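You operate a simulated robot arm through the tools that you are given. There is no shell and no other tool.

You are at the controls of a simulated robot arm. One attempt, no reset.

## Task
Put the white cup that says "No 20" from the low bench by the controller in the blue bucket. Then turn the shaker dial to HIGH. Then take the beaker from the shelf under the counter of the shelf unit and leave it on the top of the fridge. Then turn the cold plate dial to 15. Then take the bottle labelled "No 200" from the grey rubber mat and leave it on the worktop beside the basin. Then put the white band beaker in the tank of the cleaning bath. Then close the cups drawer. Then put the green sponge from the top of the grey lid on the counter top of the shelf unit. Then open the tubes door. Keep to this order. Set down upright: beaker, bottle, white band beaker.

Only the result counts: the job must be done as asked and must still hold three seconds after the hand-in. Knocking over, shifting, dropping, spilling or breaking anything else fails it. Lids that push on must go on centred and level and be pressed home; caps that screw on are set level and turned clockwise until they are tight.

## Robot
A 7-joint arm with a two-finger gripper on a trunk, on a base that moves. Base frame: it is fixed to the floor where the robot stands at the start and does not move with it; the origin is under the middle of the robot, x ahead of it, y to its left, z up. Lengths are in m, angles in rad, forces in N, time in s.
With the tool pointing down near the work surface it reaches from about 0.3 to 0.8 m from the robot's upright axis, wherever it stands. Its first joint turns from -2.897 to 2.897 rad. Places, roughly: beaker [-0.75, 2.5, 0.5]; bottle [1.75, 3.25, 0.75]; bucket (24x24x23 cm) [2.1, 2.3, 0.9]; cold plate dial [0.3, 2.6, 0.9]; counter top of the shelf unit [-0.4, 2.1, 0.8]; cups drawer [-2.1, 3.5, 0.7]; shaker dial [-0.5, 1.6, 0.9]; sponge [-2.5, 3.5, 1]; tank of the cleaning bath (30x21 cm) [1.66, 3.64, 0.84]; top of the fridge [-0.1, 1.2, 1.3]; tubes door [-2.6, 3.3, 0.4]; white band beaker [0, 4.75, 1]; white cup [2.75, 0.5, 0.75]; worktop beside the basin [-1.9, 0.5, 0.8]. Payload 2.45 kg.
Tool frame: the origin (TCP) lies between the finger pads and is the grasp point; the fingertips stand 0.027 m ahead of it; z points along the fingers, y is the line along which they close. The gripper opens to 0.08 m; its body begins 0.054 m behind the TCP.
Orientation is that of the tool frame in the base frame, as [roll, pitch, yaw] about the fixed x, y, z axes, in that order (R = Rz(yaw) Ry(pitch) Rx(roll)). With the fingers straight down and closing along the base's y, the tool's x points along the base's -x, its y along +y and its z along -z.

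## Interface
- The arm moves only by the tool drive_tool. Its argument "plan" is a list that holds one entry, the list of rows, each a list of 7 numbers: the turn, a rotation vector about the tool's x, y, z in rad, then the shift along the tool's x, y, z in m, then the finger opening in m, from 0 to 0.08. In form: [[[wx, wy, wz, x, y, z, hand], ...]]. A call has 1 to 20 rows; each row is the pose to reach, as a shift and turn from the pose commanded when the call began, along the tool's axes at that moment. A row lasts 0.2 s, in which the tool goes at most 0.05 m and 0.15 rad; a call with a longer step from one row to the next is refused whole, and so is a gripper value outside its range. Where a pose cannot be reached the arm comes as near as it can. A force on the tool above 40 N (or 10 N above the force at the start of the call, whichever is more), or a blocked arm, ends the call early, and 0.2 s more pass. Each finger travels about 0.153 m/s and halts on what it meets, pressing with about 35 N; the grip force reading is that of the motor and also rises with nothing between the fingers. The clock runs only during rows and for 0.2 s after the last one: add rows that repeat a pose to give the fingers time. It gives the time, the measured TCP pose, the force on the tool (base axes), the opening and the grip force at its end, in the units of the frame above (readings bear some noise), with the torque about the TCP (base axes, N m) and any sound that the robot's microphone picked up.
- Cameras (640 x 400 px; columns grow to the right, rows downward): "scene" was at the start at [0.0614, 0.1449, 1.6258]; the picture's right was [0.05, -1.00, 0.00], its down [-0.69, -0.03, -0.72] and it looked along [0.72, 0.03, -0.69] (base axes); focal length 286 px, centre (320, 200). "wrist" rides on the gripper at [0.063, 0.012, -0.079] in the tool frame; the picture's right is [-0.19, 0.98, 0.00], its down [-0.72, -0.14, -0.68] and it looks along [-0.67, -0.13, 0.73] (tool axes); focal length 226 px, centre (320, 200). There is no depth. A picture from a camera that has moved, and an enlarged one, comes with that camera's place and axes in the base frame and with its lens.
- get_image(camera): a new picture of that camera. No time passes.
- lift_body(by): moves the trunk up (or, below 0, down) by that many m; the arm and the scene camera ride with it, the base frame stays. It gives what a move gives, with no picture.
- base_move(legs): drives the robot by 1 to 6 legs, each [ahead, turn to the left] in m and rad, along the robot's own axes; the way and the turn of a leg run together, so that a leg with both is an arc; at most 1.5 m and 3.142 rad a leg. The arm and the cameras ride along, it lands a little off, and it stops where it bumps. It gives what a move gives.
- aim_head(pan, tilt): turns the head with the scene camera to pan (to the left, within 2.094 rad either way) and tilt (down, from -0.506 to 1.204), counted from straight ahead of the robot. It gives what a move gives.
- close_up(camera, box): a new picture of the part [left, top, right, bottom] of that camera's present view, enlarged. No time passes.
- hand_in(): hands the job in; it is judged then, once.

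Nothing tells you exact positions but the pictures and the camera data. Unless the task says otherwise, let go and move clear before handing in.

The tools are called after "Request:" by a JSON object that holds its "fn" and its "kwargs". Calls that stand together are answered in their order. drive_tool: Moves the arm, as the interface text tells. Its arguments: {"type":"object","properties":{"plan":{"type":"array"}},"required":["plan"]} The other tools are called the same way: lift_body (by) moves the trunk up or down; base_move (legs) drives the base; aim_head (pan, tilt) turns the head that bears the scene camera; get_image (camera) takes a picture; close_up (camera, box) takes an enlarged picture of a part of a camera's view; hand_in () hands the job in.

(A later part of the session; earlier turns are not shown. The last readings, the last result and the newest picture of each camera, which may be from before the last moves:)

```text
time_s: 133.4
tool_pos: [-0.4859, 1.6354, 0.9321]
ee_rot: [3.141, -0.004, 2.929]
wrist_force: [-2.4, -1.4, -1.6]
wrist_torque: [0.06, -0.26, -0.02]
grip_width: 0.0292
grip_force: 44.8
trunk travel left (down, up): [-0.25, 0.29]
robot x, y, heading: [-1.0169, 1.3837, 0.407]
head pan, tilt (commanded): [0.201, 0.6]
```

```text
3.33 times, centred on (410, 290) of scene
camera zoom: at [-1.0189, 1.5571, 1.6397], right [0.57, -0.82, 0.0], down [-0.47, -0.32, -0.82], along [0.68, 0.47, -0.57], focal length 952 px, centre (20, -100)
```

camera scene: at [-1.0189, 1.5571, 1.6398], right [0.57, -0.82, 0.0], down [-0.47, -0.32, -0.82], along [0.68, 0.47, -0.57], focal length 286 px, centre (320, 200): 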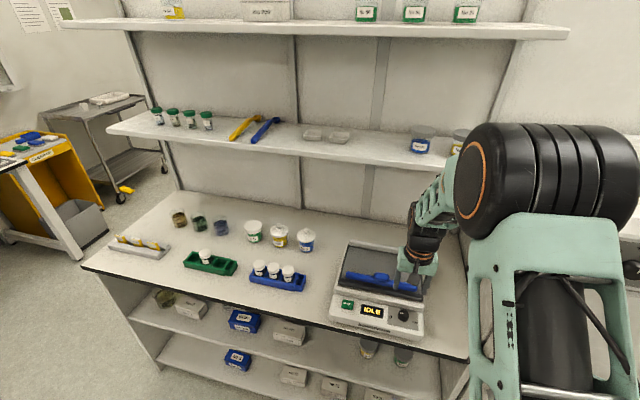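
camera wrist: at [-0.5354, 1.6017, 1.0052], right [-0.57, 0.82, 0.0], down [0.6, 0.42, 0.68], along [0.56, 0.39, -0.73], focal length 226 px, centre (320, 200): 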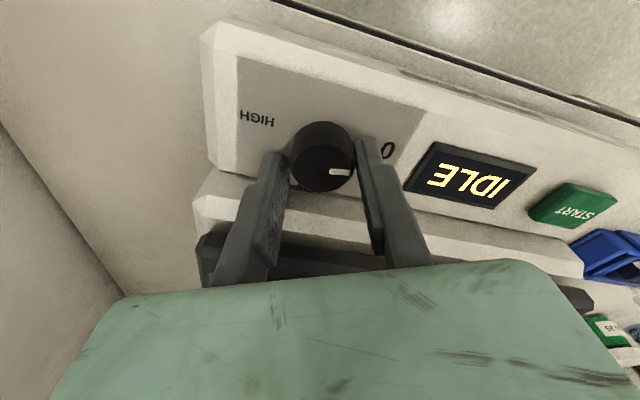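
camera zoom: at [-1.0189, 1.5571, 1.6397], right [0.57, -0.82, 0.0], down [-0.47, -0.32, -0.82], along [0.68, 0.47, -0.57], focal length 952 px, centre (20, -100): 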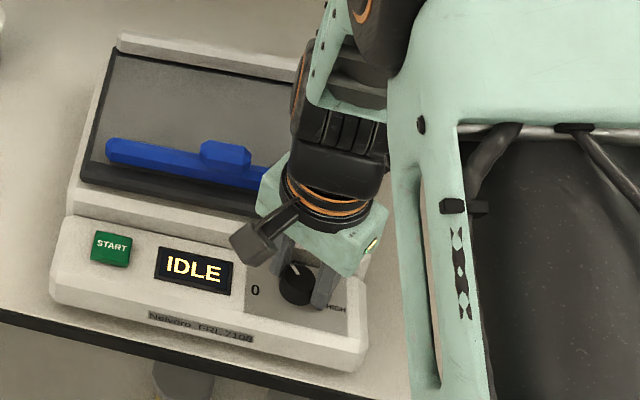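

The knob followed. I release, lift, rotate back and re-grip for the second turn.

Request:
{"fn": "drive_tool", "kwargs": {"plan": [[[0, 0, 0, 0, 0, 0, 0.04], [0, 0, 0, 0, 0, 0, 0.04], [0, 0, 0, 0, 0, -0.015, 0.042], [0, 0, 0, 0, 0, -0.028, 0.042], [0, 0, -0.144, 0, 0, -0.028, 0.042], [0, 0, -0.288, 0, 0, -0.028, 0.042], [0, 0, -0.432, 0, 0, -0.028, 0.042], [0, 0, -0.576, 0, 0, -0.028, 0.042], [0, 0, -0.72, 0, 0, -0.028, 0.042], [0, 0, -0.864, 0, 0, -0.028, 0.042], [0, 0, -1.008, 0, 0, -0.028, 0.042], [0, 0, -1.152, 0, 0, -0.028, 0.042], [0, 0, -1.152, 0, 0, -0.015, 0.042], [0, 0, -1.152, 0, 0, 0, 0.042], [0, 0, -1.152, 0, 0, 0, 0.042]]]}}

Request:
{"fn": "close_up", "kwargs": {"camera": "wrist", "box": [240, 80, 400, 180]}}

```text
time_s: 136.6
tool_pos: [-0.4848, 1.6359, 0.9322]
ee_rot: [3.137, 0.0, -2.201]
wrist_force: [0.9, -0.3, 0.0]
wrist_torque: [-0.06, 0.02, -0.01]
grip_width: 0.0422
grip_force: 0.1
trunk travel left (down, up): [-0.25, 0.29]
robot x, y, heading: [-1.0197, 1.3862, 0.404]
head pan, tilt (commanded): [0.201, 0.6]
```

```text
4.00 times, centred on (320, 130) of wrist
camera zoom: at [-0.5339, 1.592, 1.011], right [-0.68, 0.73, 0.0], down [0.54, 0.5, 0.68], along [0.5, 0.46, -0.73], focal length 904 px, centre (320, 480)
```

zoom: 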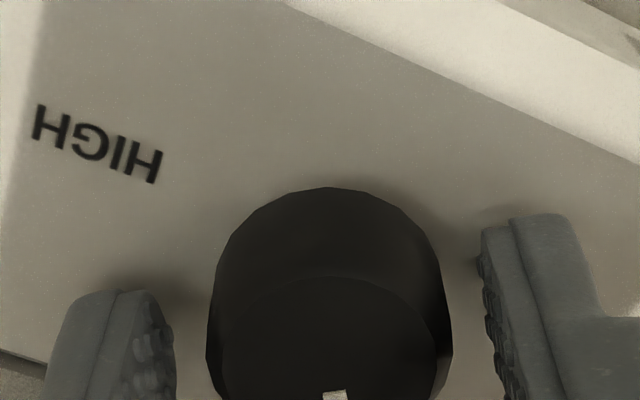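

Good — I close and turn a second 66°.

Request:
{"fn": "drive_tool", "kwargs": {"plan": [[[0, 0, 0, 0, 0, 0, 0.03], [0, 0, 0, 0, 0, 0, 0.02], [0, 0, 0, 0, 0, 0, 0.02], [0, 0, 0.128, 0, 0, 0, 0.02], [0, 0, 0.256, 0, 0, 0, 0.02], [0, 0, 0.384, 0, 0, 0, 0.02], [0, 0, 0.512, 0, 0, 0, 0.02], [0, 0, 0.64, 0, 0, 0, 0.02], [0, 0, 0.768, 0, 0, 0, 0.02], [0, 0, 0.896, 0, 0, 0, 0.02], [0, 0, 1.024, 0, 0, 0, 0.02], [0, 0, 1.152, 0, 0, 0, 0.02], [0, 0, 1.152, 0, 0, 0, 0.02]]]}}

Request:
{"fn": "drive_tool", "kwargs": {"plan": [[[0, 0, 0, 0, 0, 0, 0.04], [0, 0, 0, 0, 0, 0, 0.04], [0, 0, 0, 0, 0, -0.015, 0.042], [0, 0, 0, 0, 0, -0.035, 0.042], [0, 0, -0.144, 0, 0, -0.06, 0.042], [0, 0, -0.288, 0, 0, -0.06, 0.042], [0, 0, -0.432, 0, 0, -0.06, 0.042], [0, 0, -0.576, 0, 0, -0.06, 0.042], [0, 0, -0.72, 0, 0, -0.06, 0.042], [0, 0, -0.864, 0, 0, -0.06, 0.042], [0, 0, -1.008, 0, 0, -0.06, 0.042], [0, 0, -1.152, 0, 0, -0.06, 0.042], [0, 0, -1.152, 0, 0, -0.06, 0.042]]]}}

Request:
{"fn": "close_up", "kwargs": {"camera": "wrist", "box": [240, 60, 400, 160]}}

Request:
{"fn": "close_up", "kwargs": {"camera": "scene", "box": [340, 230, 480, 350]}}

```text
time_s: 139.4
tool_pos: [-0.4858, 1.6363, 0.9322]
ee_rot: [-3.141, -0.006, 2.927]
wrist_force: [-9.0, -6.9, -12.0]
wrist_torque: [0.08, 0.64, 0.0]
grip_width: 0.0292
grip_force: 45.3
trunk travel left (down, up): [-0.25, 0.29]
robot x, y, heading: [-1.0213, 1.3864, 0.404]
head pan, tilt (commanded): [0.201, 0.6]
```

```text
time_s: 142.2
tool_pos: [-0.4851, 1.6361, 0.9923]
ee_rot: [3.137, 0.001, -2.199]
wrist_force: [0.2, 0.3, 0.2]
wrist_torque: [0.0, 0.01, -0.01]
grip_width: 0.042
grip_force: 0.1
trunk travel left (down, up): [-0.25, 0.29]
robot x, y, heading: [-1.017, 1.3835, 0.404]
head pan, tilt (commanded): [0.201, 0.6]
```

```text
4.00 times, centred on (320, 110) of wrist
camera zoom: at [-0.5339, 1.5925, 1.0709], right [-0.68, 0.73, 0.0], down [0.54, 0.5, 0.68], along [0.5, 0.46, -0.73], focal length 904 px, centre (320, 560)
```

zoom: 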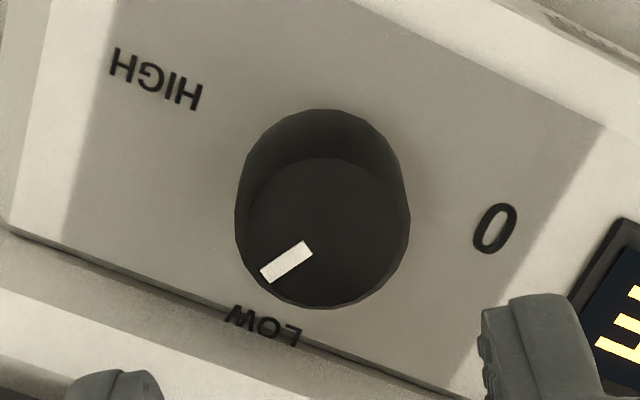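

```text
3.33 times, centred on (410, 290) of scene
camera zoom: at [-1.0188, 1.5571, 1.6397], right [0.57, -0.82, 0.0], down [-0.47, -0.32, -0.82], along [0.68, 0.47, -0.57], focal length 952 px, centre (20, -100)
```

zoom: 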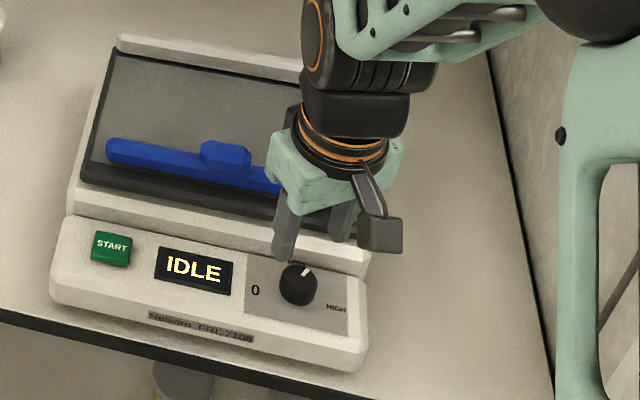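

The mark is now about 34° past LOW; HIGH lies about 66° further. I do the third grip and turn 67°.

Request:
{"fn": "drive_tool", "kwargs": {"plan": [[[0, 0, 0, 0, 0, 0.03, 0.042], [0, 0, 0, 0, 0, 0.05, 0.042], [0, 0, 0, 0, 0, 0.06, 0.042], [0, 0, 0, 0, 0, 0.06, 0.03], [0, 0, 0, 0, 0, 0.06, 0.02], [0, 0, 0, 0, 0, 0.06, 0.02], [0, 0, 0.13, 0, 0, 0.06, 0.02], [0, 0, 0.26, 0, 0, 0.06, 0.02], [0, 0, 0.39, 0, 0, 0.06, 0.02], [0, 0, 0.52, 0, 0, 0.06, 0.02], [0, 0, 0.65, 0, 0, 0.06, 0.02], [0, 0, 0.78, 0, 0, 0.06, 0.02], [0, 0, 0.91, 0, 0, 0.06, 0.02], [0, 0, 1.04, 0, 0, 0.06, 0.02], [0, 0, 1.17, 0, 0, 0.06, 0.02], [0, 0, 1.17, 0, 0, 0.06, 0.02]]]}}

Request:
{"fn": "close_up", "kwargs": {"camera": "scene", "box": [340, 230, 480, 350]}}

```text
time_s: 145.6
tool_pos: [-0.4841, 1.6355, 0.9332]
ee_rot: [3.141, -0.006, 2.91]
wrist_force: [3.4, -7.8, -0.8]
wrist_torque: [-0.11, -0.19, 0.02]
grip_width: 0.0291
grip_force: 45.3
trunk travel left (down, up): [-0.25, 0.29]
robot x, y, heading: [-1.0202, 1.3877, 0.406]
head pan, tilt (commanded): [0.201, 0.6]
```

```text
3.33 times, centred on (410, 290) of scene
camera zoom: at [-1.0182, 1.5563, 1.6398], right [0.57, -0.82, 0.0], down [-0.47, -0.32, -0.82], along [0.68, 0.47, -0.57], focal length 952 px, centre (20, -100)
```

zoom: 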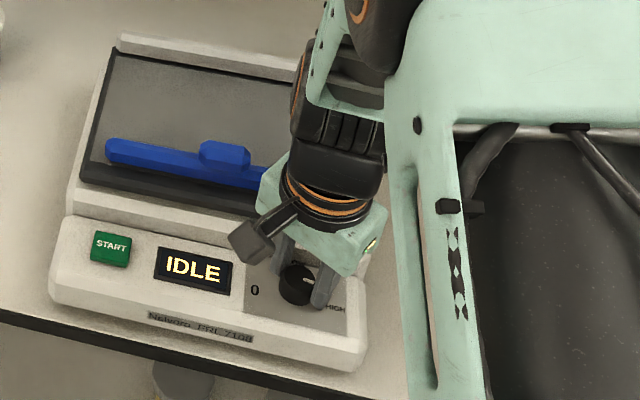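

I release, lift and check the mark.

Request:
{"fn": "drive_tool", "kwargs": {"plan": [[[0, 0, 0, 0, 0, 0, 0.04], [0, 0, 0, 0, 0, 0, 0.04], [0, 0, 0, 0, 0, -0.015, 0.042], [0, 0, 0, 0, 0, -0.035, 0.042], [0, 0, -0.144, 0, 0, -0.06, 0.042], [0, 0, -0.288, 0, 0, -0.08, 0.042], [0, 0, -0.432, 0, 0, -0.1, 0.042], [0, 0, -0.576, 0, 0, -0.12, 0.042], [0, 0, -0.6, 0, 0, -0.12, 0.042]]]}}

Request:
{"fn": "get_image", "kwargs": {"camera": "wrist"}}

Request:
{"fn": "close_up", "kwargs": {"camera": "wrist", "box": [240, 30, 400, 130]}}

Request:
{"fn": "close_up", "kwargs": {"camera": "scene", "box": [370, 290, 430, 330]}}

```text
time_s: 147.6
tool_pos: [-0.4842, 1.6365, 1.0544]
ee_rot: [3.138, -0.001, -2.77]
wrist_force: [0.1, 0.8, -0.5]
wrist_torque: [-0.03, -0.05, -0.03]
grip_width: 0.0419
grip_force: 0.0
trunk travel left (down, up): [-0.25, 0.29]
robot x, y, heading: [-1.0171, 1.3864, 0.406]
head pan, tilt (commanded): [0.201, 0.6]
```

```text
taken
camera wrist: at [-0.55, 1.6249, 1.1321], right [-0.18, 0.98, 0.0], down [0.72, 0.13, 0.68], along [0.67, 0.12, -0.73], focal length 226 px, centre (320, 200)
```

wrist: 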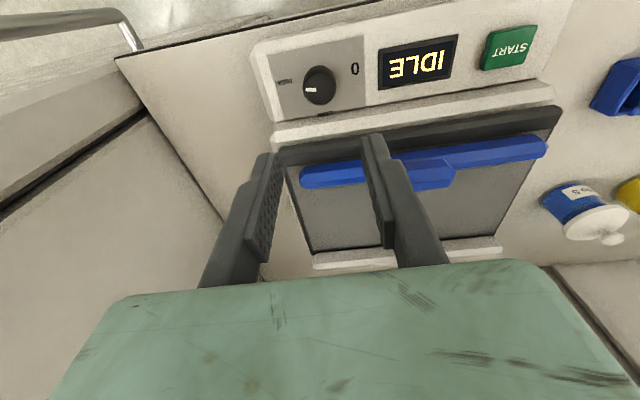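

```text
4.00 times, centred on (320, 80) of wrist
camera zoom: at [-0.55, 1.6249, 1.1321], right [-0.18, 0.98, 0.0], down [0.72, 0.13, 0.68], along [0.67, 0.12, -0.73], focal length 904 px, centre (320, 680)
```

zoom: 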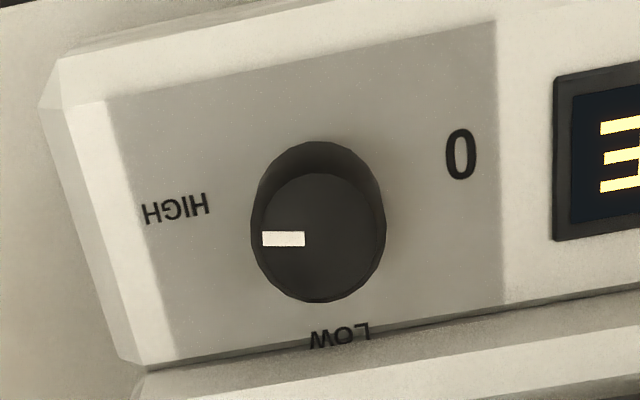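

```text
10.00 times, centred on (400, 310) of scene
camera zoom: at [-1.0187, 1.5572, 1.6397], right [0.57, -0.82, 0.0], down [-0.47, -0.32, -0.82], along [0.68, 0.47, -0.57], focal length 2856 px, centre (-480, -900)
```

zoom: 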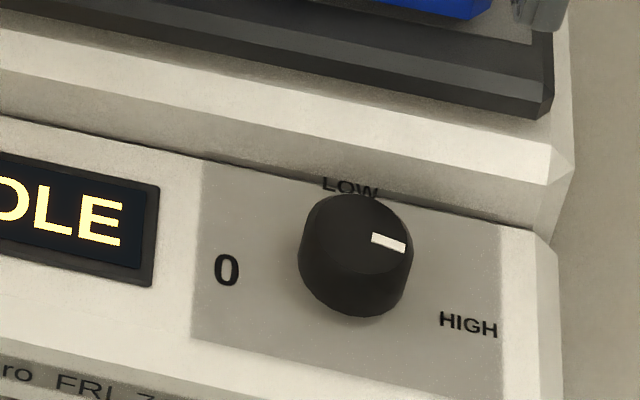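

The mark points at HIGH (≈98–99°, symmetric to where it pointed at 0). Next is the beaker on the shelf under the counter; I raise the arm and look for it.

Request:
{"fn": "drive_tool", "kwargs": {"plan": [[[0, 0, 0, 0.04, 0, -0.02, 0.042], [0, 0, 0, 0.08, 0, -0.04, 0.042], [0, 0, 0, 0.12, 0, -0.06, 0.042], [0, 0, 0, 0.15, 0, -0.08, 0.042], [0, 0, 0, 0.15, 0, -0.08, 0.042]]]}}

Request:
{"fn": "aim_head", "kwargs": {"pan": 0.8, "tilt": 0.75}}

Request:
{"fn": "base_move", "kwargs": {"legs": [[-0.3, 0]]}}

Request:
{"fn": "get_image", "kwargs": {"camera": "scene"}}

```text
time_s: 148.8
tool_pos: [-0.6217, 1.5808, 1.1311]
ee_rot: [3.138, -0.003, -2.772]
wrist_force: [0.1, -0.3, -0.4]
wrist_torque: [0.03, -0.01, 0.0]
grip_width: 0.0419
grip_force: 0.1
trunk travel left (down, up): [-0.25, 0.29]
robot x, y, heading: [-1.0194, 1.3817, 0.408]
head pan, tilt (commanded): [0.201, 0.6]
```

```text
time_s: 149.8
tool_pos: [-0.6229, 1.5806, 1.1321]
ee_rot: [3.138, -0.002, -2.771]
wrist_force: [-0.2, -0.4, 0.1]
wrist_torque: [0.01, 0.0, 0.0]
grip_width: 0.042
grip_force: 0.0
trunk travel left (down, up): [-0.25, 0.29]
robot x, y, heading: [-1.0161, 1.3871, 0.402]
head pan, tilt (commanded): [0.799, 0.75]
```

```text
time_s: 151.9
tool_pos: [-0.8951, 1.463, 1.1325]
ee_rot: [3.139, -0.003, -2.771]
wrist_force: [-0.4, 0.4, 1.0]
wrist_torque: [0.0, 0.0, 0.04]
grip_width: 0.0419
grip_force: 0.1
trunk travel left (down, up): [-0.25, 0.29]
robot x, y, heading: [-1.2889, 1.2667, 0.402]
head pan, tilt (commanded): [0.799, 0.75]
```

```text
taken
camera scene: at [-1.3351, 1.4674, 1.6269], right [0.93, -0.36, 0.0], down [-0.25, -0.64, -0.73], along [0.26, 0.68, -0.68], focal length 286 px, centre (320, 200)
```

scene: 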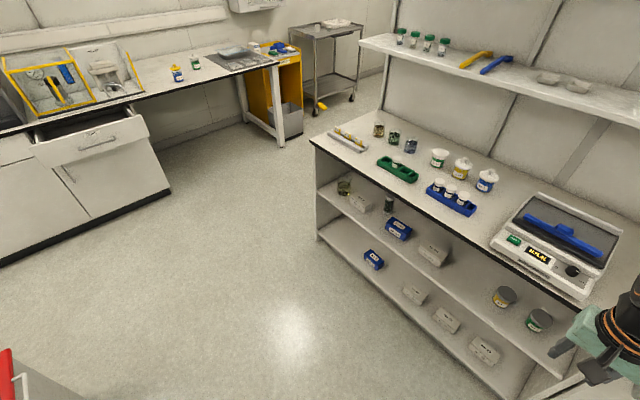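

Request:
{"fn": "close_up", "kwargs": {"camera": "scene", "box": [310, 160, 470, 280]}}

Request:
{"fn": "close_up", "kwargs": {"camera": "scene", "box": [320, 110, 520, 220]}}

Request:
{"fn": "close_up", "kwargs": {"camera": "scene", "box": [0, 20, 320, 220]}}

```text
3.33 times, centred on (390, 220) of scene
camera zoom: at [-1.3351, 1.4674, 1.6269], right [0.93, -0.36, 0.0], down [-0.25, -0.64, -0.73], along [0.26, 0.68, -0.68], focal length 952 px, centre (87, 133)
```

zoom: 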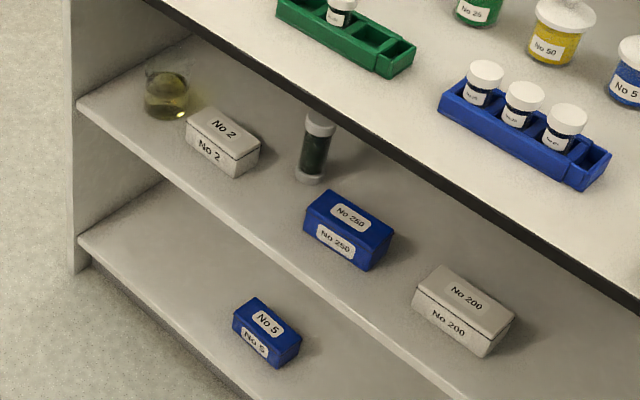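

```text
3.20 times, centred on (420, 165) of scene
camera zoom: at [-1.3351, 1.4674, 1.6269], right [0.93, -0.36, 0.0], down [-0.25, -0.64, -0.73], along [0.26, 0.68, -0.68], focal length 914 px, centre (0, 312)
```

zoom: 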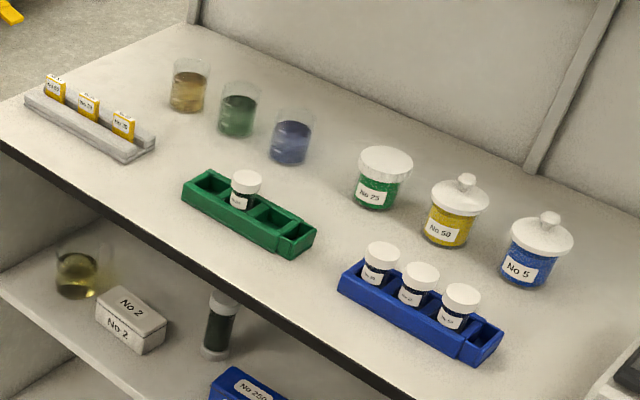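

```text
2.00 times, centred on (160, 120) of scene
camera zoom: at [-1.3351, 1.4674, 1.6269], right [0.93, -0.36, 0.0], down [-0.25, -0.64, -0.73], along [0.26, 0.68, -0.68], focal length 571 px, centre (640, 360)
```

zoom: 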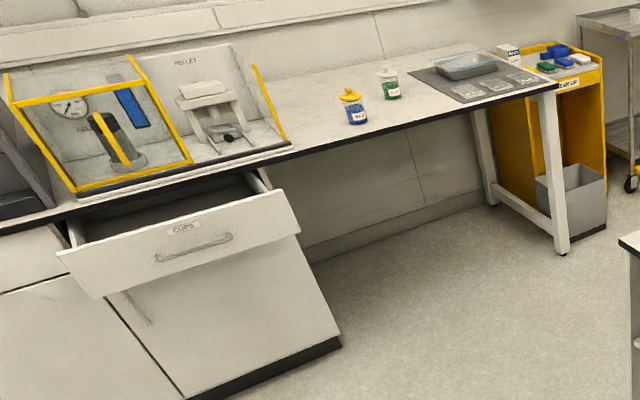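

I see the glass beaker with olive liquid at the left end of the upper shelf under the counter, beside the "No 2" box. I drive along to face it.

Request:
{"fn": "base_move", "kwargs": {"legs": [[0, 1.51], [1.08, 0], [0, -1.571]]}}

Request:
{"fn": "aim_head", "kwargs": {"pan": 0.3, "tilt": 0.85}}

Request:
{"fn": "lift_body", "kwargs": {"by": -0.2}}

Request:
{"fn": "get_image", "kwargs": {"camera": "scene"}}

```text
time_s: 165.0
tool_pos: [-1.2164, 2.4578, 1.1324]
ee_rot: [3.14, -0.002, -2.85]
wrist_force: [-0.4, -0.2, 0.2]
wrist_torque: [0.02, 0.0, -0.04]
grip_width: 0.0419
grip_force: 0.2
trunk travel left (down, up): [-0.25, 0.29]
robot x, y, heading: [-1.6248, 2.2942, 0.33]
head pan, tilt (commanded): [0.799, 0.75]
```

```text
time_s: 166.0
tool_pos: [-1.2167, 2.4577, 1.1329]
ee_rot: [3.137, -0.003, -2.85]
wrist_force: [0.1, 0.1, -0.3]
wrist_torque: [-0.03, 0.01, 0.02]
grip_width: 0.0421
grip_force: 0.0
trunk travel left (down, up): [-0.25, 0.29]
robot x, y, heading: [-1.6259, 2.2931, 0.321]
head pan, tilt (commanded): [0.3, 0.85]
```

```text
time_s: 168.1
tool_pos: [-1.2172, 2.4574, 0.9323]
ee_rot: [3.138, -0.003, -2.849]
wrist_force: [0.4, 0.3, 0.6]
wrist_torque: [0.0, -0.01, 0.03]
grip_width: 0.0422
grip_force: 0.0
trunk travel left (down, up): [-0.05, 0.49]
robot x, y, heading: [-1.6281, 2.2927, 0.321]
head pan, tilt (commanded): [0.3, 0.85]
```

```text
taken
camera scene: at [-1.6276, 2.4667, 1.419], right [0.58, -0.81, 0.0], down [-0.61, -0.44, -0.66], along [0.54, 0.39, -0.75], focal length 286 px, centre (320, 200)
```

scene: 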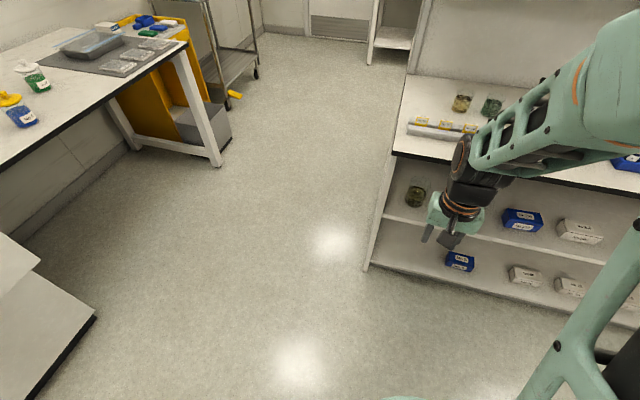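

Request:
{"fn": "close_up", "kwargs": {"camera": "scene", "box": [370, 150, 480, 240]}}

Request:
{"fn": "get_image", "kwargs": {"camera": "wrist"}}

```text
4.44 times, centred on (425, 195) of scene
camera zoom: at [-1.6276, 2.4667, 1.419], right [0.58, -0.81, 0.0], down [-0.61, -0.44, -0.66], along [0.54, 0.39, -0.75], focal length 1269 px, centre (-147, 222)
```

zoom: 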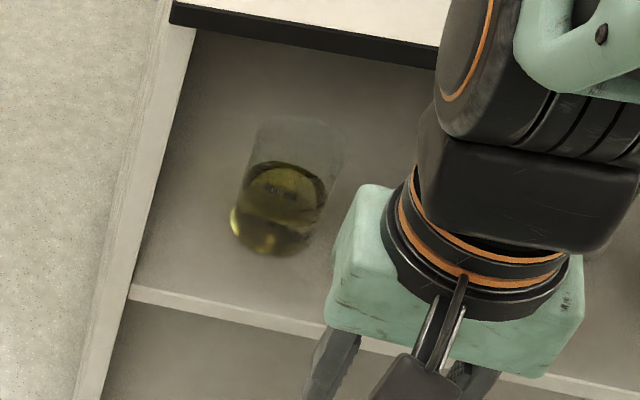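

```text
taken
camera wrist: at [-1.2824, 2.4518, 1.0108], right [-0.1, 1.0, 0.0], down [0.73, 0.07, 0.68], along [0.68, 0.07, -0.73], focal length 226 px, centre (320, 200)
```

wrist: 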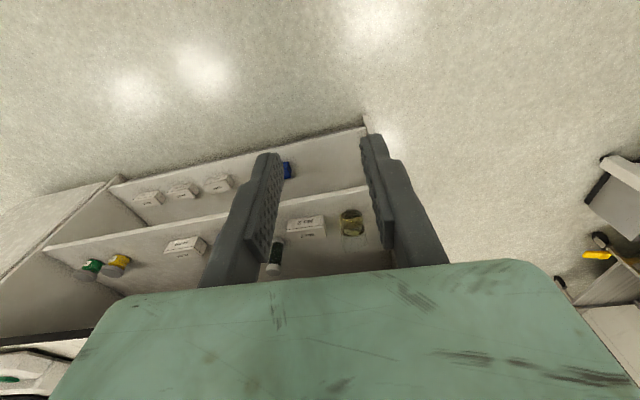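

Request:
{"fn": "close_up", "kwargs": {"camera": "wrist", "box": [280, 180, 400, 260]}}

```text
5.00 times, centred on (340, 220) of wrist
camera zoom: at [-1.2824, 2.4518, 1.0108], right [-0.1, 1.0, 0.0], down [0.73, 0.07, 0.68], along [0.68, 0.07, -0.73], focal length 1130 px, centre (220, 100)
```

zoom: 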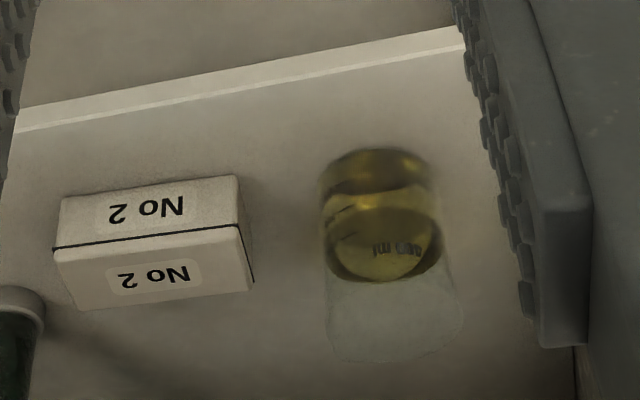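

The beaker's base is about (−0.737, 2.614, 0.487), straight ahead. I drive closer and zoom again with the wrist camera.

Request:
{"fn": "base_move", "kwargs": {"legs": [[0.28, 0.03]]}}

Request:
{"fn": "get_image", "kwargs": {"camera": "wrist"}}

Request:
{"fn": "close_up", "kwargs": {"camera": "wrist", "box": [280, 200, 400, 280]}}

Request:
{"fn": "get_image", "kwargs": {"camera": "scene"}}

```text
time_s: 170.1
tool_pos: [-0.9571, 2.5583, 0.9322]
ee_rot: [3.137, -0.003, -2.828]
wrist_force: [0.6, 0.3, 0.4]
wrist_torque: [0.01, 0.03, 0.03]
grip_width: 0.0418
grip_force: 0.1
trunk travel left (down, up): [-0.05, 0.49]
robot x, y, heading: [-1.3626, 2.3841, 0.344]
head pan, tilt (commanded): [0.3, 0.85]
```

```text
taken
camera wrist: at [-1.0225, 2.5508, 1.0106], right [-0.12, 0.99, 0.0], down [0.73, 0.09, 0.68], along [0.67, 0.08, -0.73], focal length 226 px, centre (320, 200)
```

wrist: 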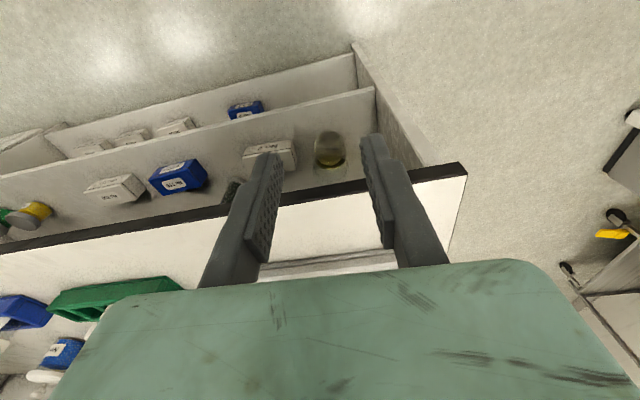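

```text
5.00 times, centred on (340, 240) of wrist
camera zoom: at [-1.0225, 2.5508, 1.0106], right [-0.12, 0.99, 0.0], down [0.73, 0.09, 0.68], along [0.67, 0.08, -0.73], focal length 1130 px, centre (220, 0)
```

zoom: 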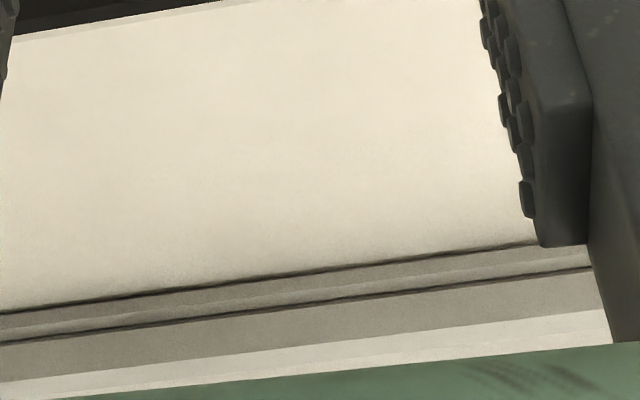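

```text
taken
camera scene: at [-1.3678, 2.5584, 1.4188], right [0.6, -0.8, 0.0], down [-0.6, -0.45, -0.66], along [0.53, 0.4, -0.75], focal length 286 px, centre (320, 200)
```

scene: 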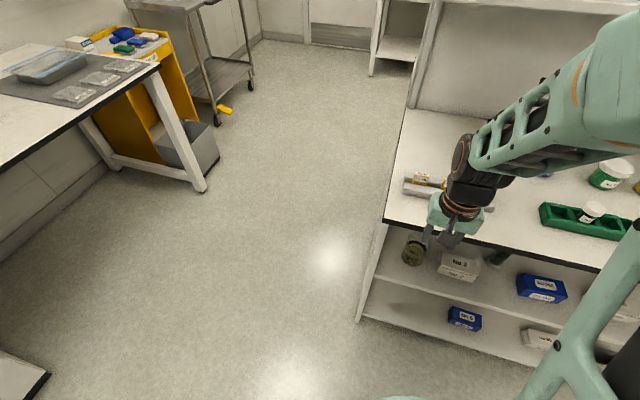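

Request:
{"fn": "close_up", "kwargs": {"camera": "wrist", "box": [280, 110, 400, 190]}}

Request:
{"fn": "close_up", "kwargs": {"camera": "scene", "box": [370, 200, 490, 300]}}

```text
5.00 times, centred on (340, 150) of wrist
camera zoom: at [-1.0225, 2.5508, 1.0106], right [-0.12, 0.99, 0.0], down [0.73, 0.09, 0.68], along [0.67, 0.08, -0.73], focal length 1130 px, centre (220, 450)
```

zoom: 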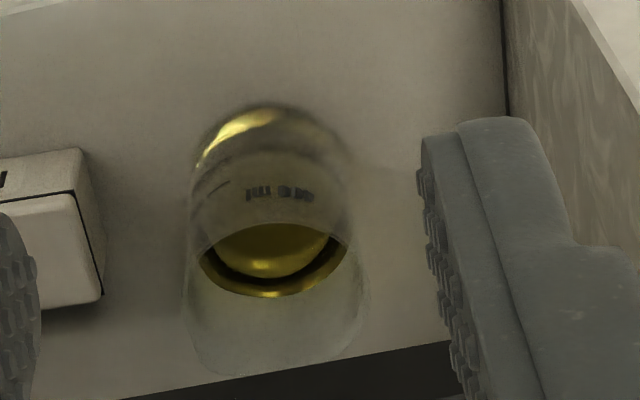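

```text
4.00 times, centred on (430, 250) of scene
camera zoom: at [-1.3678, 2.5584, 1.4188], right [0.6, -0.8, 0.0], down [-0.6, -0.45, -0.66], along [0.53, 0.4, -0.75], focal length 1142 px, centre (-120, 0)
```

zoom: 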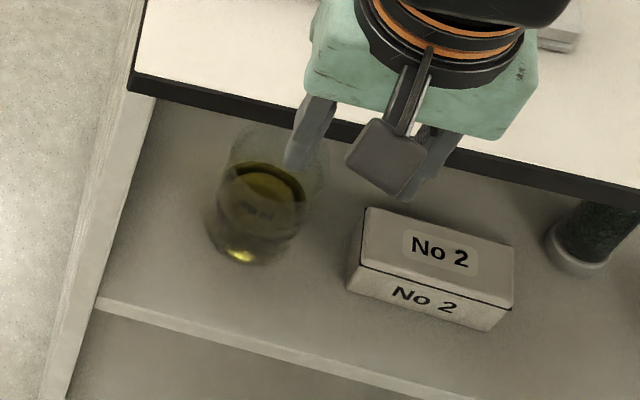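

Request:
{"fn": "close_up", "kwargs": {"camera": "wrist", "box": [306, 126, 366, 186]}}

Request:
{"fn": "close_up", "kwargs": {"camera": "scene", "box": [394, 226, 454, 272]}}

```text
6.67 times, centred on (336, 156) of wrist
camera zoom: at [-1.0225, 2.5508, 1.0106], right [-0.12, 0.99, 0.0], down [0.73, 0.09, 0.68], along [0.67, 0.08, -0.73], focal length 1507 px, centre (213, 493)
```

zoom: 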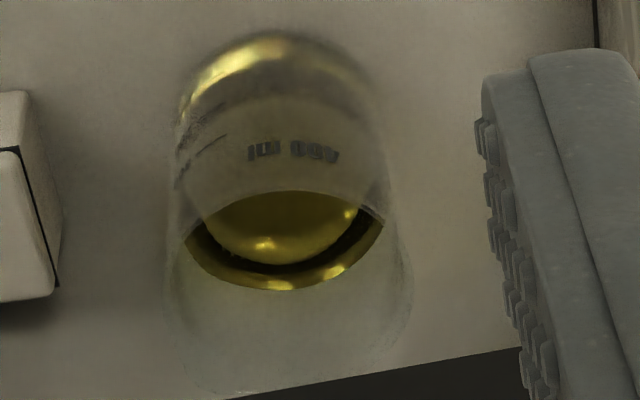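

```text
8.70 times, centred on (424, 249) of scene
camera zoom: at [-1.3678, 2.5584, 1.4188], right [0.6, -0.8, 0.0], down [-0.6, -0.45, -0.66], along [0.53, 0.4, -0.75], focal length 2483 px, centre (-584, -226)
```

zoom: 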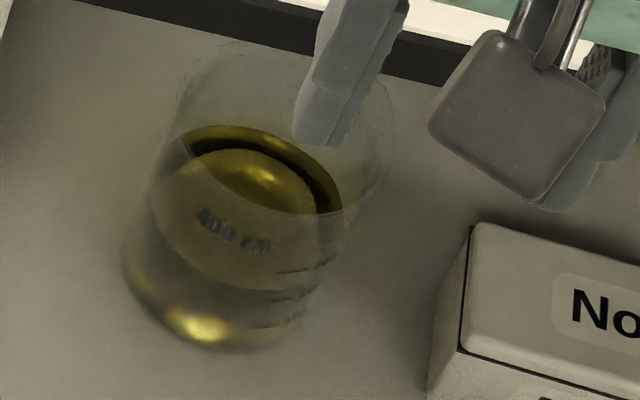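

The beaker is marked "400 ml", about 76 mm wide with a wider rim, so I'll grip it from the front below the rim with the tool near horizontal and the camera on top. I back up a little and flip the tool.

Request:
{"fn": "base_move", "kwargs": {"legs": [[-0.1, 0]]}}

Request:
{"fn": "drive_tool", "kwargs": {"plan": [[[0, 0, -0.15, 0, 0, 0, 0.06], [0, 0, -0.3, 0, 0, 0, 0.08], [0, 0, -0.45, 0, 0, 0, 0.08], [0, 0, -0.6, 0, 0, 0, 0.08], [0, 0, -0.75, 0, 0, 0, 0.08], [0, 0, -0.9, 0, 0, 0, 0.08], [0, 0, -1.05, 0, 0, 0, 0.08], [0, 0, -1.2, 0, 0, 0, 0.08], [0, 0, -1.35, 0, 0, 0, 0.08], [0, 0, -1.5, 0, 0, 0, 0.08], [0, 0, -1.65, 0, 0, 0, 0.08], [0, 0, -1.8, 0, 0, 0, 0.08], [0, 0, -1.95, 0, 0, 0, 0.08], [0, 0, -2.1, 0, 0, 0, 0.08], [0, 0, -2.25, 0, 0, 0, 0.08], [0, 0, -2.4, 0, 0, 0, 0.08], [0, 0, -2.55, 0, 0, 0, 0.08], [0, 0, -2.7, 0, 0, 0, 0.08], [0, 0, -2.85, 0, 0, 0, 0.08], [0, 0, -3.0, 0, 0, 0, 0.08]]]}}

```text
time_s: 171.2
tool_pos: [-1.0479, 2.5249, 0.932]
ee_rot: [3.137, -0.003, -2.831]
wrist_force: [-0.4, 0.1, 0.2]
wrist_torque: [0.01, 0.01, -0.01]
grip_width: 0.0419
grip_force: 0.1
trunk travel left (down, up): [-0.05, 0.49]
robot x, y, heading: [-1.455, 2.3514, 0.344]
head pan, tilt (commanded): [0.3, 0.85]
```

```text
time_s: 175.4
tool_pos: [-1.0487, 2.5231, 0.9314]
ee_rot: [-3.138, 0.003, 0.174]
wrist_force: [0.4, 0.6, -0.1]
wrist_torque: [0.0, -0.04, 0.0]
grip_width: 0.08
grip_force: 0.0
trunk travel left (down, up): [-0.05, 0.49]
robot x, y, heading: [-1.4579, 2.3542, 0.342]
head pan, tilt (commanded): [0.3, 0.85]
```

The flip worked. Now I square up the yaw and pitch the tool towards horizontal while moving slightly forward.

Request:
{"fn": "drive_tool", "kwargs": {"plan": [[[0, 0, -0.085, 0, 0, 0, 0.08], [0, 0, -0.17, 0, 0, 0, 0.08], [0, 0, -0.17, 0, 0, 0, 0.08]]]}}

Request:
{"fn": "drive_tool", "kwargs": {"plan": [[[0, 0.146, 0, 0.012, 0, 0, 0.08], [0, 0.291, 0, 0.024, 0, 0, 0.08], [0, 0.436, 0, 0.036, 0, 0, 0.08], [0, 0.582, 0, 0.048, 0, 0, 0.08], [0, 0.727, 0, 0.06, 0, 0, 0.08], [0, 0.873, 0, 0.072, 0, 0, 0.08], [0, 1.018, 0, 0.084, 0, 0, 0.08], [0, 1.164, 0, 0.096, 0, 0, 0.08], [0, 1.309, 0, 0.108, 0, 0, 0.08], [0, 1.309, 0, 0.108, 0, 0, 0.08]]]}}

Request:
{"fn": "get_image", "kwargs": {"camera": "wrist"}}

Request:
{"fn": "get_image", "kwargs": {"camera": "scene"}}

```text
time_s: 176.2
tool_pos: [-1.0477, 2.525, 0.9316]
ee_rot: [-3.138, 0.003, 0.342]
wrist_force: [-0.7, 1.3, -0.4]
wrist_torque: [0.04, -0.01, -0.02]
grip_width: 0.0798
grip_force: 0.0
trunk travel left (down, up): [-0.05, 0.49]
robot x, y, heading: [-1.4531, 2.3523, 0.343]
head pan, tilt (commanded): [0.3, 0.85]
```

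```text
time_s: 178.4
tool_pos: [-0.9472, 2.5621, 0.9333]
ee_rot: [-3.133, -1.309, 0.332]
wrist_force: [-0.2, 0.9, 0.0]
wrist_torque: [0.0, -0.04, -0.02]
grip_width: 0.0798
grip_force: 0.1
out of reach, approached as far as the arm can: row 4
trunk travel left (down, up): [-0.05, 0.49]
robot x, y, heading: [-1.4545, 2.3531, 0.343]
head pan, tilt (commanded): [0.3, 0.85]
```

```text
taken
camera wrist: at [-1.001, 2.53, 1.0133], right [0.28, -0.94, -0.19], down [-0.84, -0.15, -0.52], along [0.46, 0.3, -0.84], focal length 226 px, centre (320, 200)
```

wrist: 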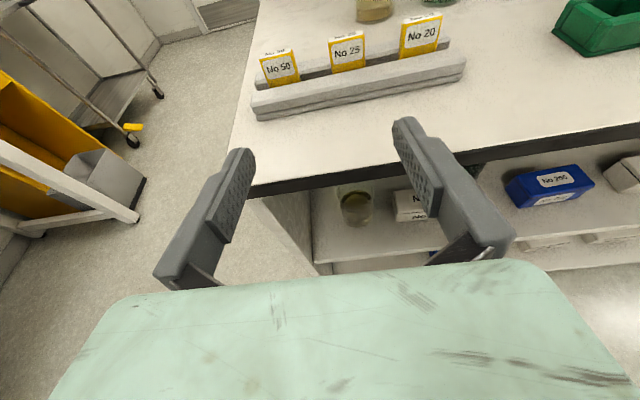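

```text
taken
camera scene: at [-1.4593, 2.5265, 1.4187], right [0.6, -0.8, 0.0], down [-0.6, -0.45, -0.66], along [0.53, 0.4, -0.75], focal length 286 px, centre (320, 200)
```

scene: 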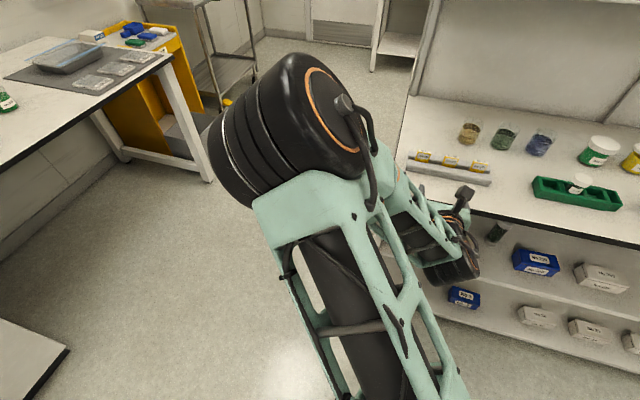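

The tool is now nearly horizontal and the wrist camera sees the beaker under the counter edge. I lower the tool in front of the shelf.

Request:
{"fn": "drive_tool", "kwargs": {"plan": [[[0, 0, 0, -0.034, 0.002, 0.009, 0.08], [0, 0, 0, -0.068, 0.004, 0.018, 0.08], [0, 0, 0, -0.101, 0.006, 0.027, 0.08], [0, 0, 0, -0.135, 0.008, 0.036, 0.08], [0, 0, 0, -0.169, 0.01, 0.045, 0.08], [0, 0, 0, -0.203, 0.012, 0.054, 0.08], [0, 0, 0, -0.237, 0.014, 0.063, 0.08], [0, 0, 0, -0.27, 0.016, 0.072, 0.08], [0, 0, 0, -0.304, 0.018, 0.081, 0.08], [0, 0, 0, -0.338, 0.02, 0.0905, 0.08], [0, 0, 0, -0.338, 0.02, 0.0905, 0.08]]]}}

Request:
{"fn": "get_image", "kwargs": {"camera": "wrist"}}

Request:
{"fn": "get_image", "kwargs": {"camera": "scene"}}

```text
time_s: 180.8
tool_pos: [-0.9399, 2.5455, 0.581]
ee_rot: [-3.127, -1.307, 0.329]
wrist_force: [-0.4, -0.3, 0.2]
wrist_torque: [0.02, -0.01, 0.03]
grip_width: 0.0801
grip_force: 0.0
trunk travel left (down, up): [-0.05, 0.49]
robot x, y, heading: [-1.4568, 2.3531, 0.346]
head pan, tilt (commanded): [0.3, 0.85]
```

```text
taken
camera wrist: at [-0.9942, 2.5133, 0.6623], right [0.28, -0.94, -0.19], down [-0.84, -0.15, -0.51], along [0.46, 0.3, -0.84], focal length 226 px, centre (320, 200)
```

wrist: 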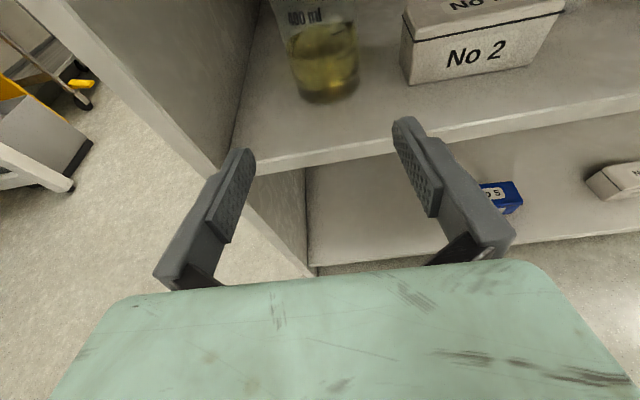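

```text
taken
camera scene: at [-1.4592, 2.5256, 1.4189], right [0.6, -0.8, 0.0], down [-0.6, -0.45, -0.66], along [0.53, 0.4, -0.75], focal length 286 px, centre (320, 200)
```

scene: 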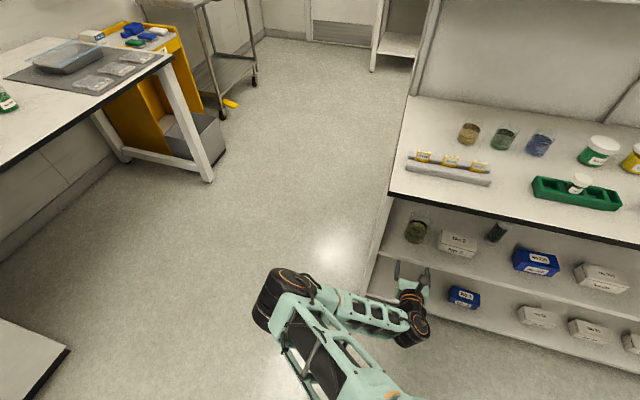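

Both cameras now see the beaker clearly. I zoom in to measure it.

Request:
{"fn": "close_up", "kwargs": {"camera": "wrist", "box": [250, 0, 410, 110]}}

Request:
{"fn": "close_up", "kwargs": {"camera": "scene", "box": [385, 195, 465, 255]}}

```text
3.64 times, centred on (330, 55) of wrist
camera zoom: at [-0.9942, 2.5133, 0.6623], right [0.28, -0.94, -0.19], down [-0.84, -0.15, -0.51], along [0.46, 0.3, -0.84], focal length 822 px, centre (284, 727)
```

zoom: 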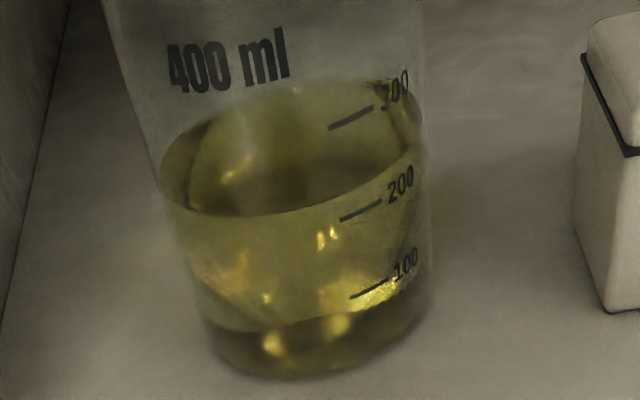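

```text
6.67 times, centred on (425, 225) of scene
camera zoom: at [-1.4592, 2.5256, 1.4189], right [0.6, -0.8, 0.0], down [-0.6, -0.45, -0.66], along [0.53, 0.4, -0.75], focal length 1904 px, centre (-380, 33)
```

zoom: 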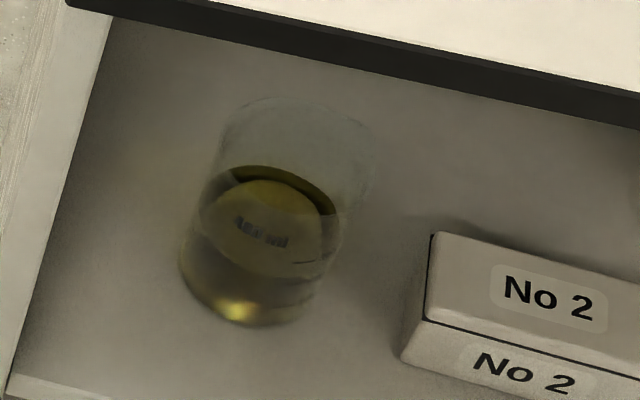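

Beaker diameter ≈77 mm, centre about 0.21 m ahead of the TCP and 6 mm to the tool's right. I approach part-way at mid-body height and check the side gaps.

Request:
{"fn": "drive_tool", "kwargs": {"plan": [[[0, 0, 0, 0.001, 0.002, 0.03, 0.08], [0, 0, 0, 0.002, 0.004, 0.06, 0.08], [0, 0, 0, 0.003, 0.006, 0.09, 0.08], [0, 0, 0, 0.004, 0.006, 0.118, 0.08], [0, 0, 0, 0.004, 0.006, 0.118, 0.08]]]}}

Request:
{"fn": "get_image", "kwargs": {"camera": "wrist"}}

Request:
{"fn": "close_up", "kwargs": {"camera": "scene", "box": [360, 190, 480, 280]}}

```text
time_s: 182.0
tool_pos: [-0.8303, 2.5747, 0.5527]
ee_rot: [-3.13, -1.307, 0.329]
wrist_force: [-1.2, 0.0, -0.1]
wrist_torque: [-0.05, 0.0, 0.0]
grip_width: 0.08
grip_force: 0.1
trunk travel left (down, up): [-0.05, 0.49]
robot x, y, heading: [-1.4553, 2.3512, 0.346]
head pan, tilt (commanded): [0.3, 0.85]
```

```text
taken
camera wrist: at [-0.8846, 2.5434, 0.6343], right [0.28, -0.94, -0.19], down [-0.84, -0.15, -0.51], along [0.46, 0.3, -0.84], focal length 226 px, centre (320, 200)
```

wrist: 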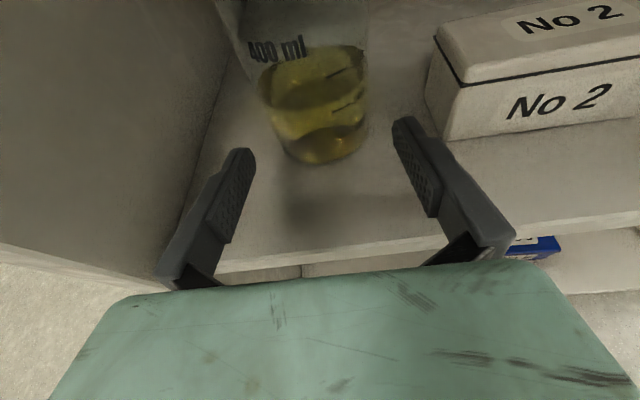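

```text
4.44 times, centred on (420, 235) of scene
camera zoom: at [-1.4591, 2.5256, 1.4188], right [0.6, -0.8, 0.0], down [-0.6, -0.45, -0.66], along [0.53, 0.4, -0.75], focal length 1269 px, centre (-124, 44)
```

zoom: 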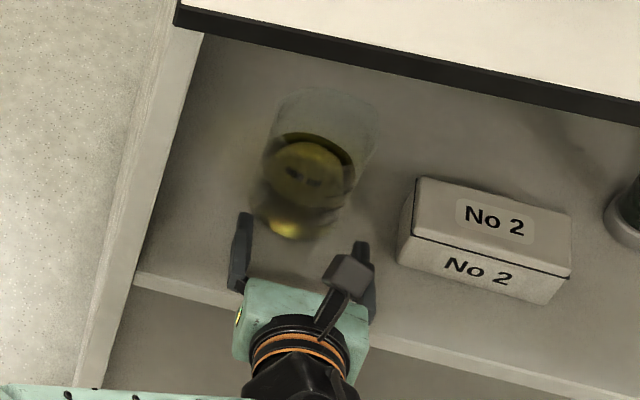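

Request:
{"fn": "close_up", "kwargs": {"camera": "wrist", "box": [220, 30, 420, 180]}}

```text
2.67 times, centred on (320, 105) of wrist
camera zoom: at [-0.8846, 2.5434, 0.6343], right [0.28, -0.94, -0.19], down [-0.84, -0.15, -0.51], along [0.46, 0.3, -0.84], focal length 603 px, centre (320, 453)
```

zoom: 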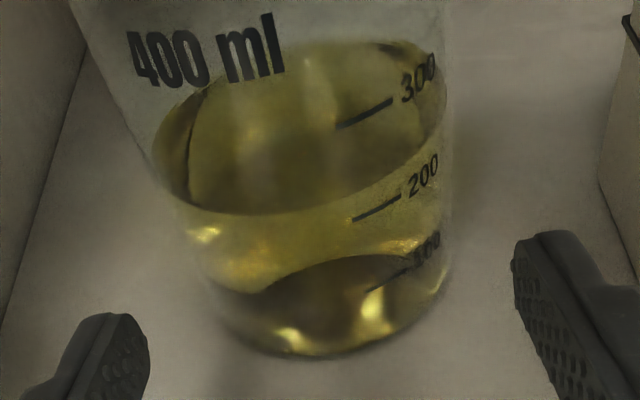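

The beaker is about 2 mm left of the finger centre line and ~97 mm ahead. I shift and slide in slowly.

Request:
{"fn": "drive_tool", "kwargs": {"plan": [[[0, 0, 0, 0.0, -0.0022, 0.005, 0.08], [0, 0, 0, 0.004, -0.0022, 0.018, 0.08], [0, 0, 0, 0.009, -0.0022, 0.034, 0.08], [0, 0, 0, 0.0125, -0.0022, 0.047, 0.08], [0, 0, 0, 0.0125, -0.0022, 0.047, 0.08]]]}}

Request:
{"fn": "get_image", "kwargs": {"camera": "wrist"}}

Request:
{"fn": "close_up", "kwargs": {"camera": "scene", "box": [360, 190, 480, 280]}}

```text
time_s: 183.2
tool_pos: [-0.7849, 2.5938, 0.5549]
ee_rot: [-3.129, -1.304, 0.328]
wrist_force: [0.2, 0.4, 0.8]
wrist_torque: [0.02, 0.02, 0.02]
grip_width: 0.0801
grip_force: 0.0
trunk travel left (down, up): [-0.05, 0.49]
robot x, y, heading: [-1.4587, 2.3523, 0.345]
head pan, tilt (commanded): [0.3, 0.85]
```

```text
taken
camera wrist: at [-0.8391, 2.562, 0.6359], right [0.28, -0.94, -0.19], down [-0.84, -0.15, -0.51], along [0.46, 0.3, -0.84], focal length 226 px, centre (320, 200)
```

wrist: 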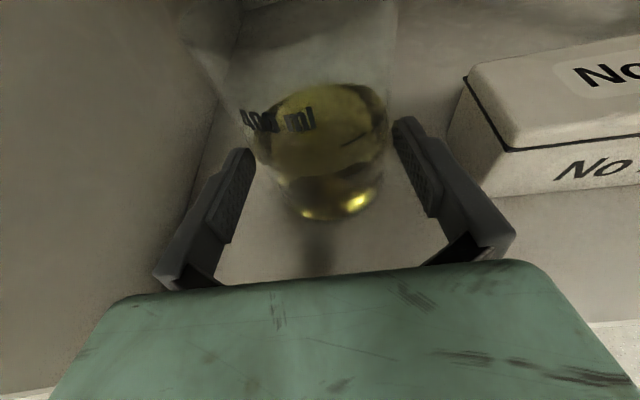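

```text
4.44 times, centred on (420, 235) of scene
camera zoom: at [-1.4591, 2.5256, 1.4188], right [0.6, -0.8, 0.0], down [-0.6, -0.45, -0.66], along [0.53, 0.4, -0.75], focal length 1269 px, centre (-124, 44)
```

zoom: 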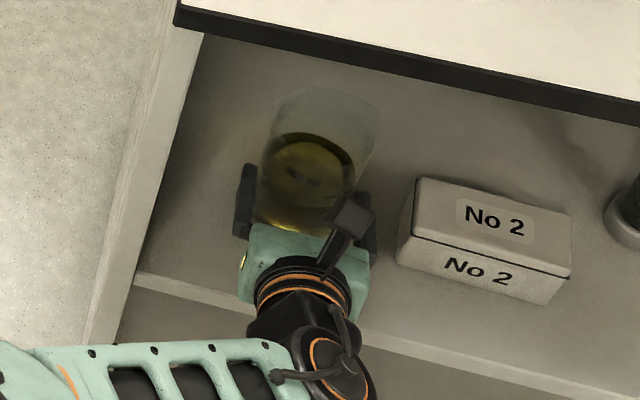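

Aligned to within a fraction of a millimetre; about 40 mm to go. I slide in the rest slowly.

Request:
{"fn": "drive_tool", "kwargs": {"plan": [[[0, 0, 0, 0.002, 0, 0.008, 0.08], [0, 0, 0, 0.004, 0, 0.016, 0.08], [0, 0, 0, 0.006, 0, 0.023, 0.08], [0, 0, 0, 0.008, 0, 0.03, 0.08], [0, 0, 0, 0.0098, 0, 0.0365, 0.08], [0, 0, 0, 0.0098, 0, 0.0365, 0.08]]]}}

Request:
{"fn": "get_image", "kwargs": {"camera": "wrist"}}

Request:
{"fn": "close_up", "kwargs": {"camera": "scene", "box": [360, 190, 480, 280]}}

```text
time_s: 184.6
tool_pos: [-0.7508, 2.605, 0.5556]
ee_rot: [-3.13, -1.305, 0.328]
wrist_force: [-1.0, -0.9, -0.4]
wrist_torque: [-0.02, 0.03, 0.01]
grip_width: 0.0801
grip_force: 0.1
trunk travel left (down, up): [-0.05, 0.49]
robot x, y, heading: [-1.4489, 2.3555, 0.343]
head pan, tilt (commanded): [0.3, 0.85]
```

```text
taken
camera wrist: at [-0.8043, 2.5742, 0.6356], right [0.28, -0.94, -0.19], down [-0.84, -0.15, -0.51], along [0.46, 0.3, -0.84], focal length 226 px, centre (320, 200)
```

wrist: 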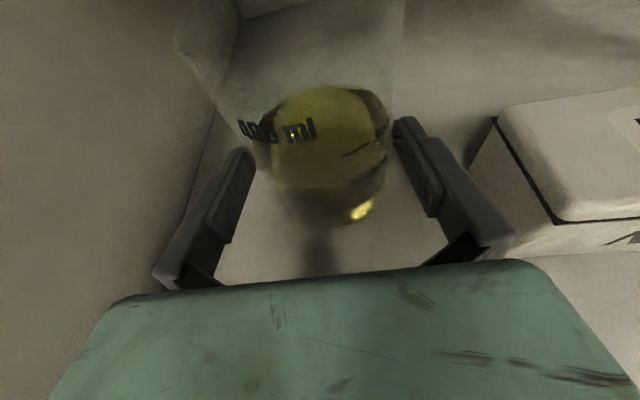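

```text
4.44 times, centred on (420, 235) of scene
camera zoom: at [-1.4591, 2.5256, 1.4188], right [0.6, -0.8, 0.0], down [-0.6, -0.45, -0.66], along [0.53, 0.4, -0.75], focal length 1269 px, centre (-124, 44)
```

zoom: 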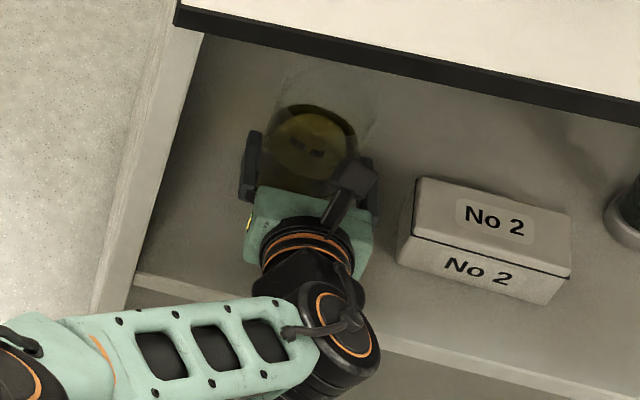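

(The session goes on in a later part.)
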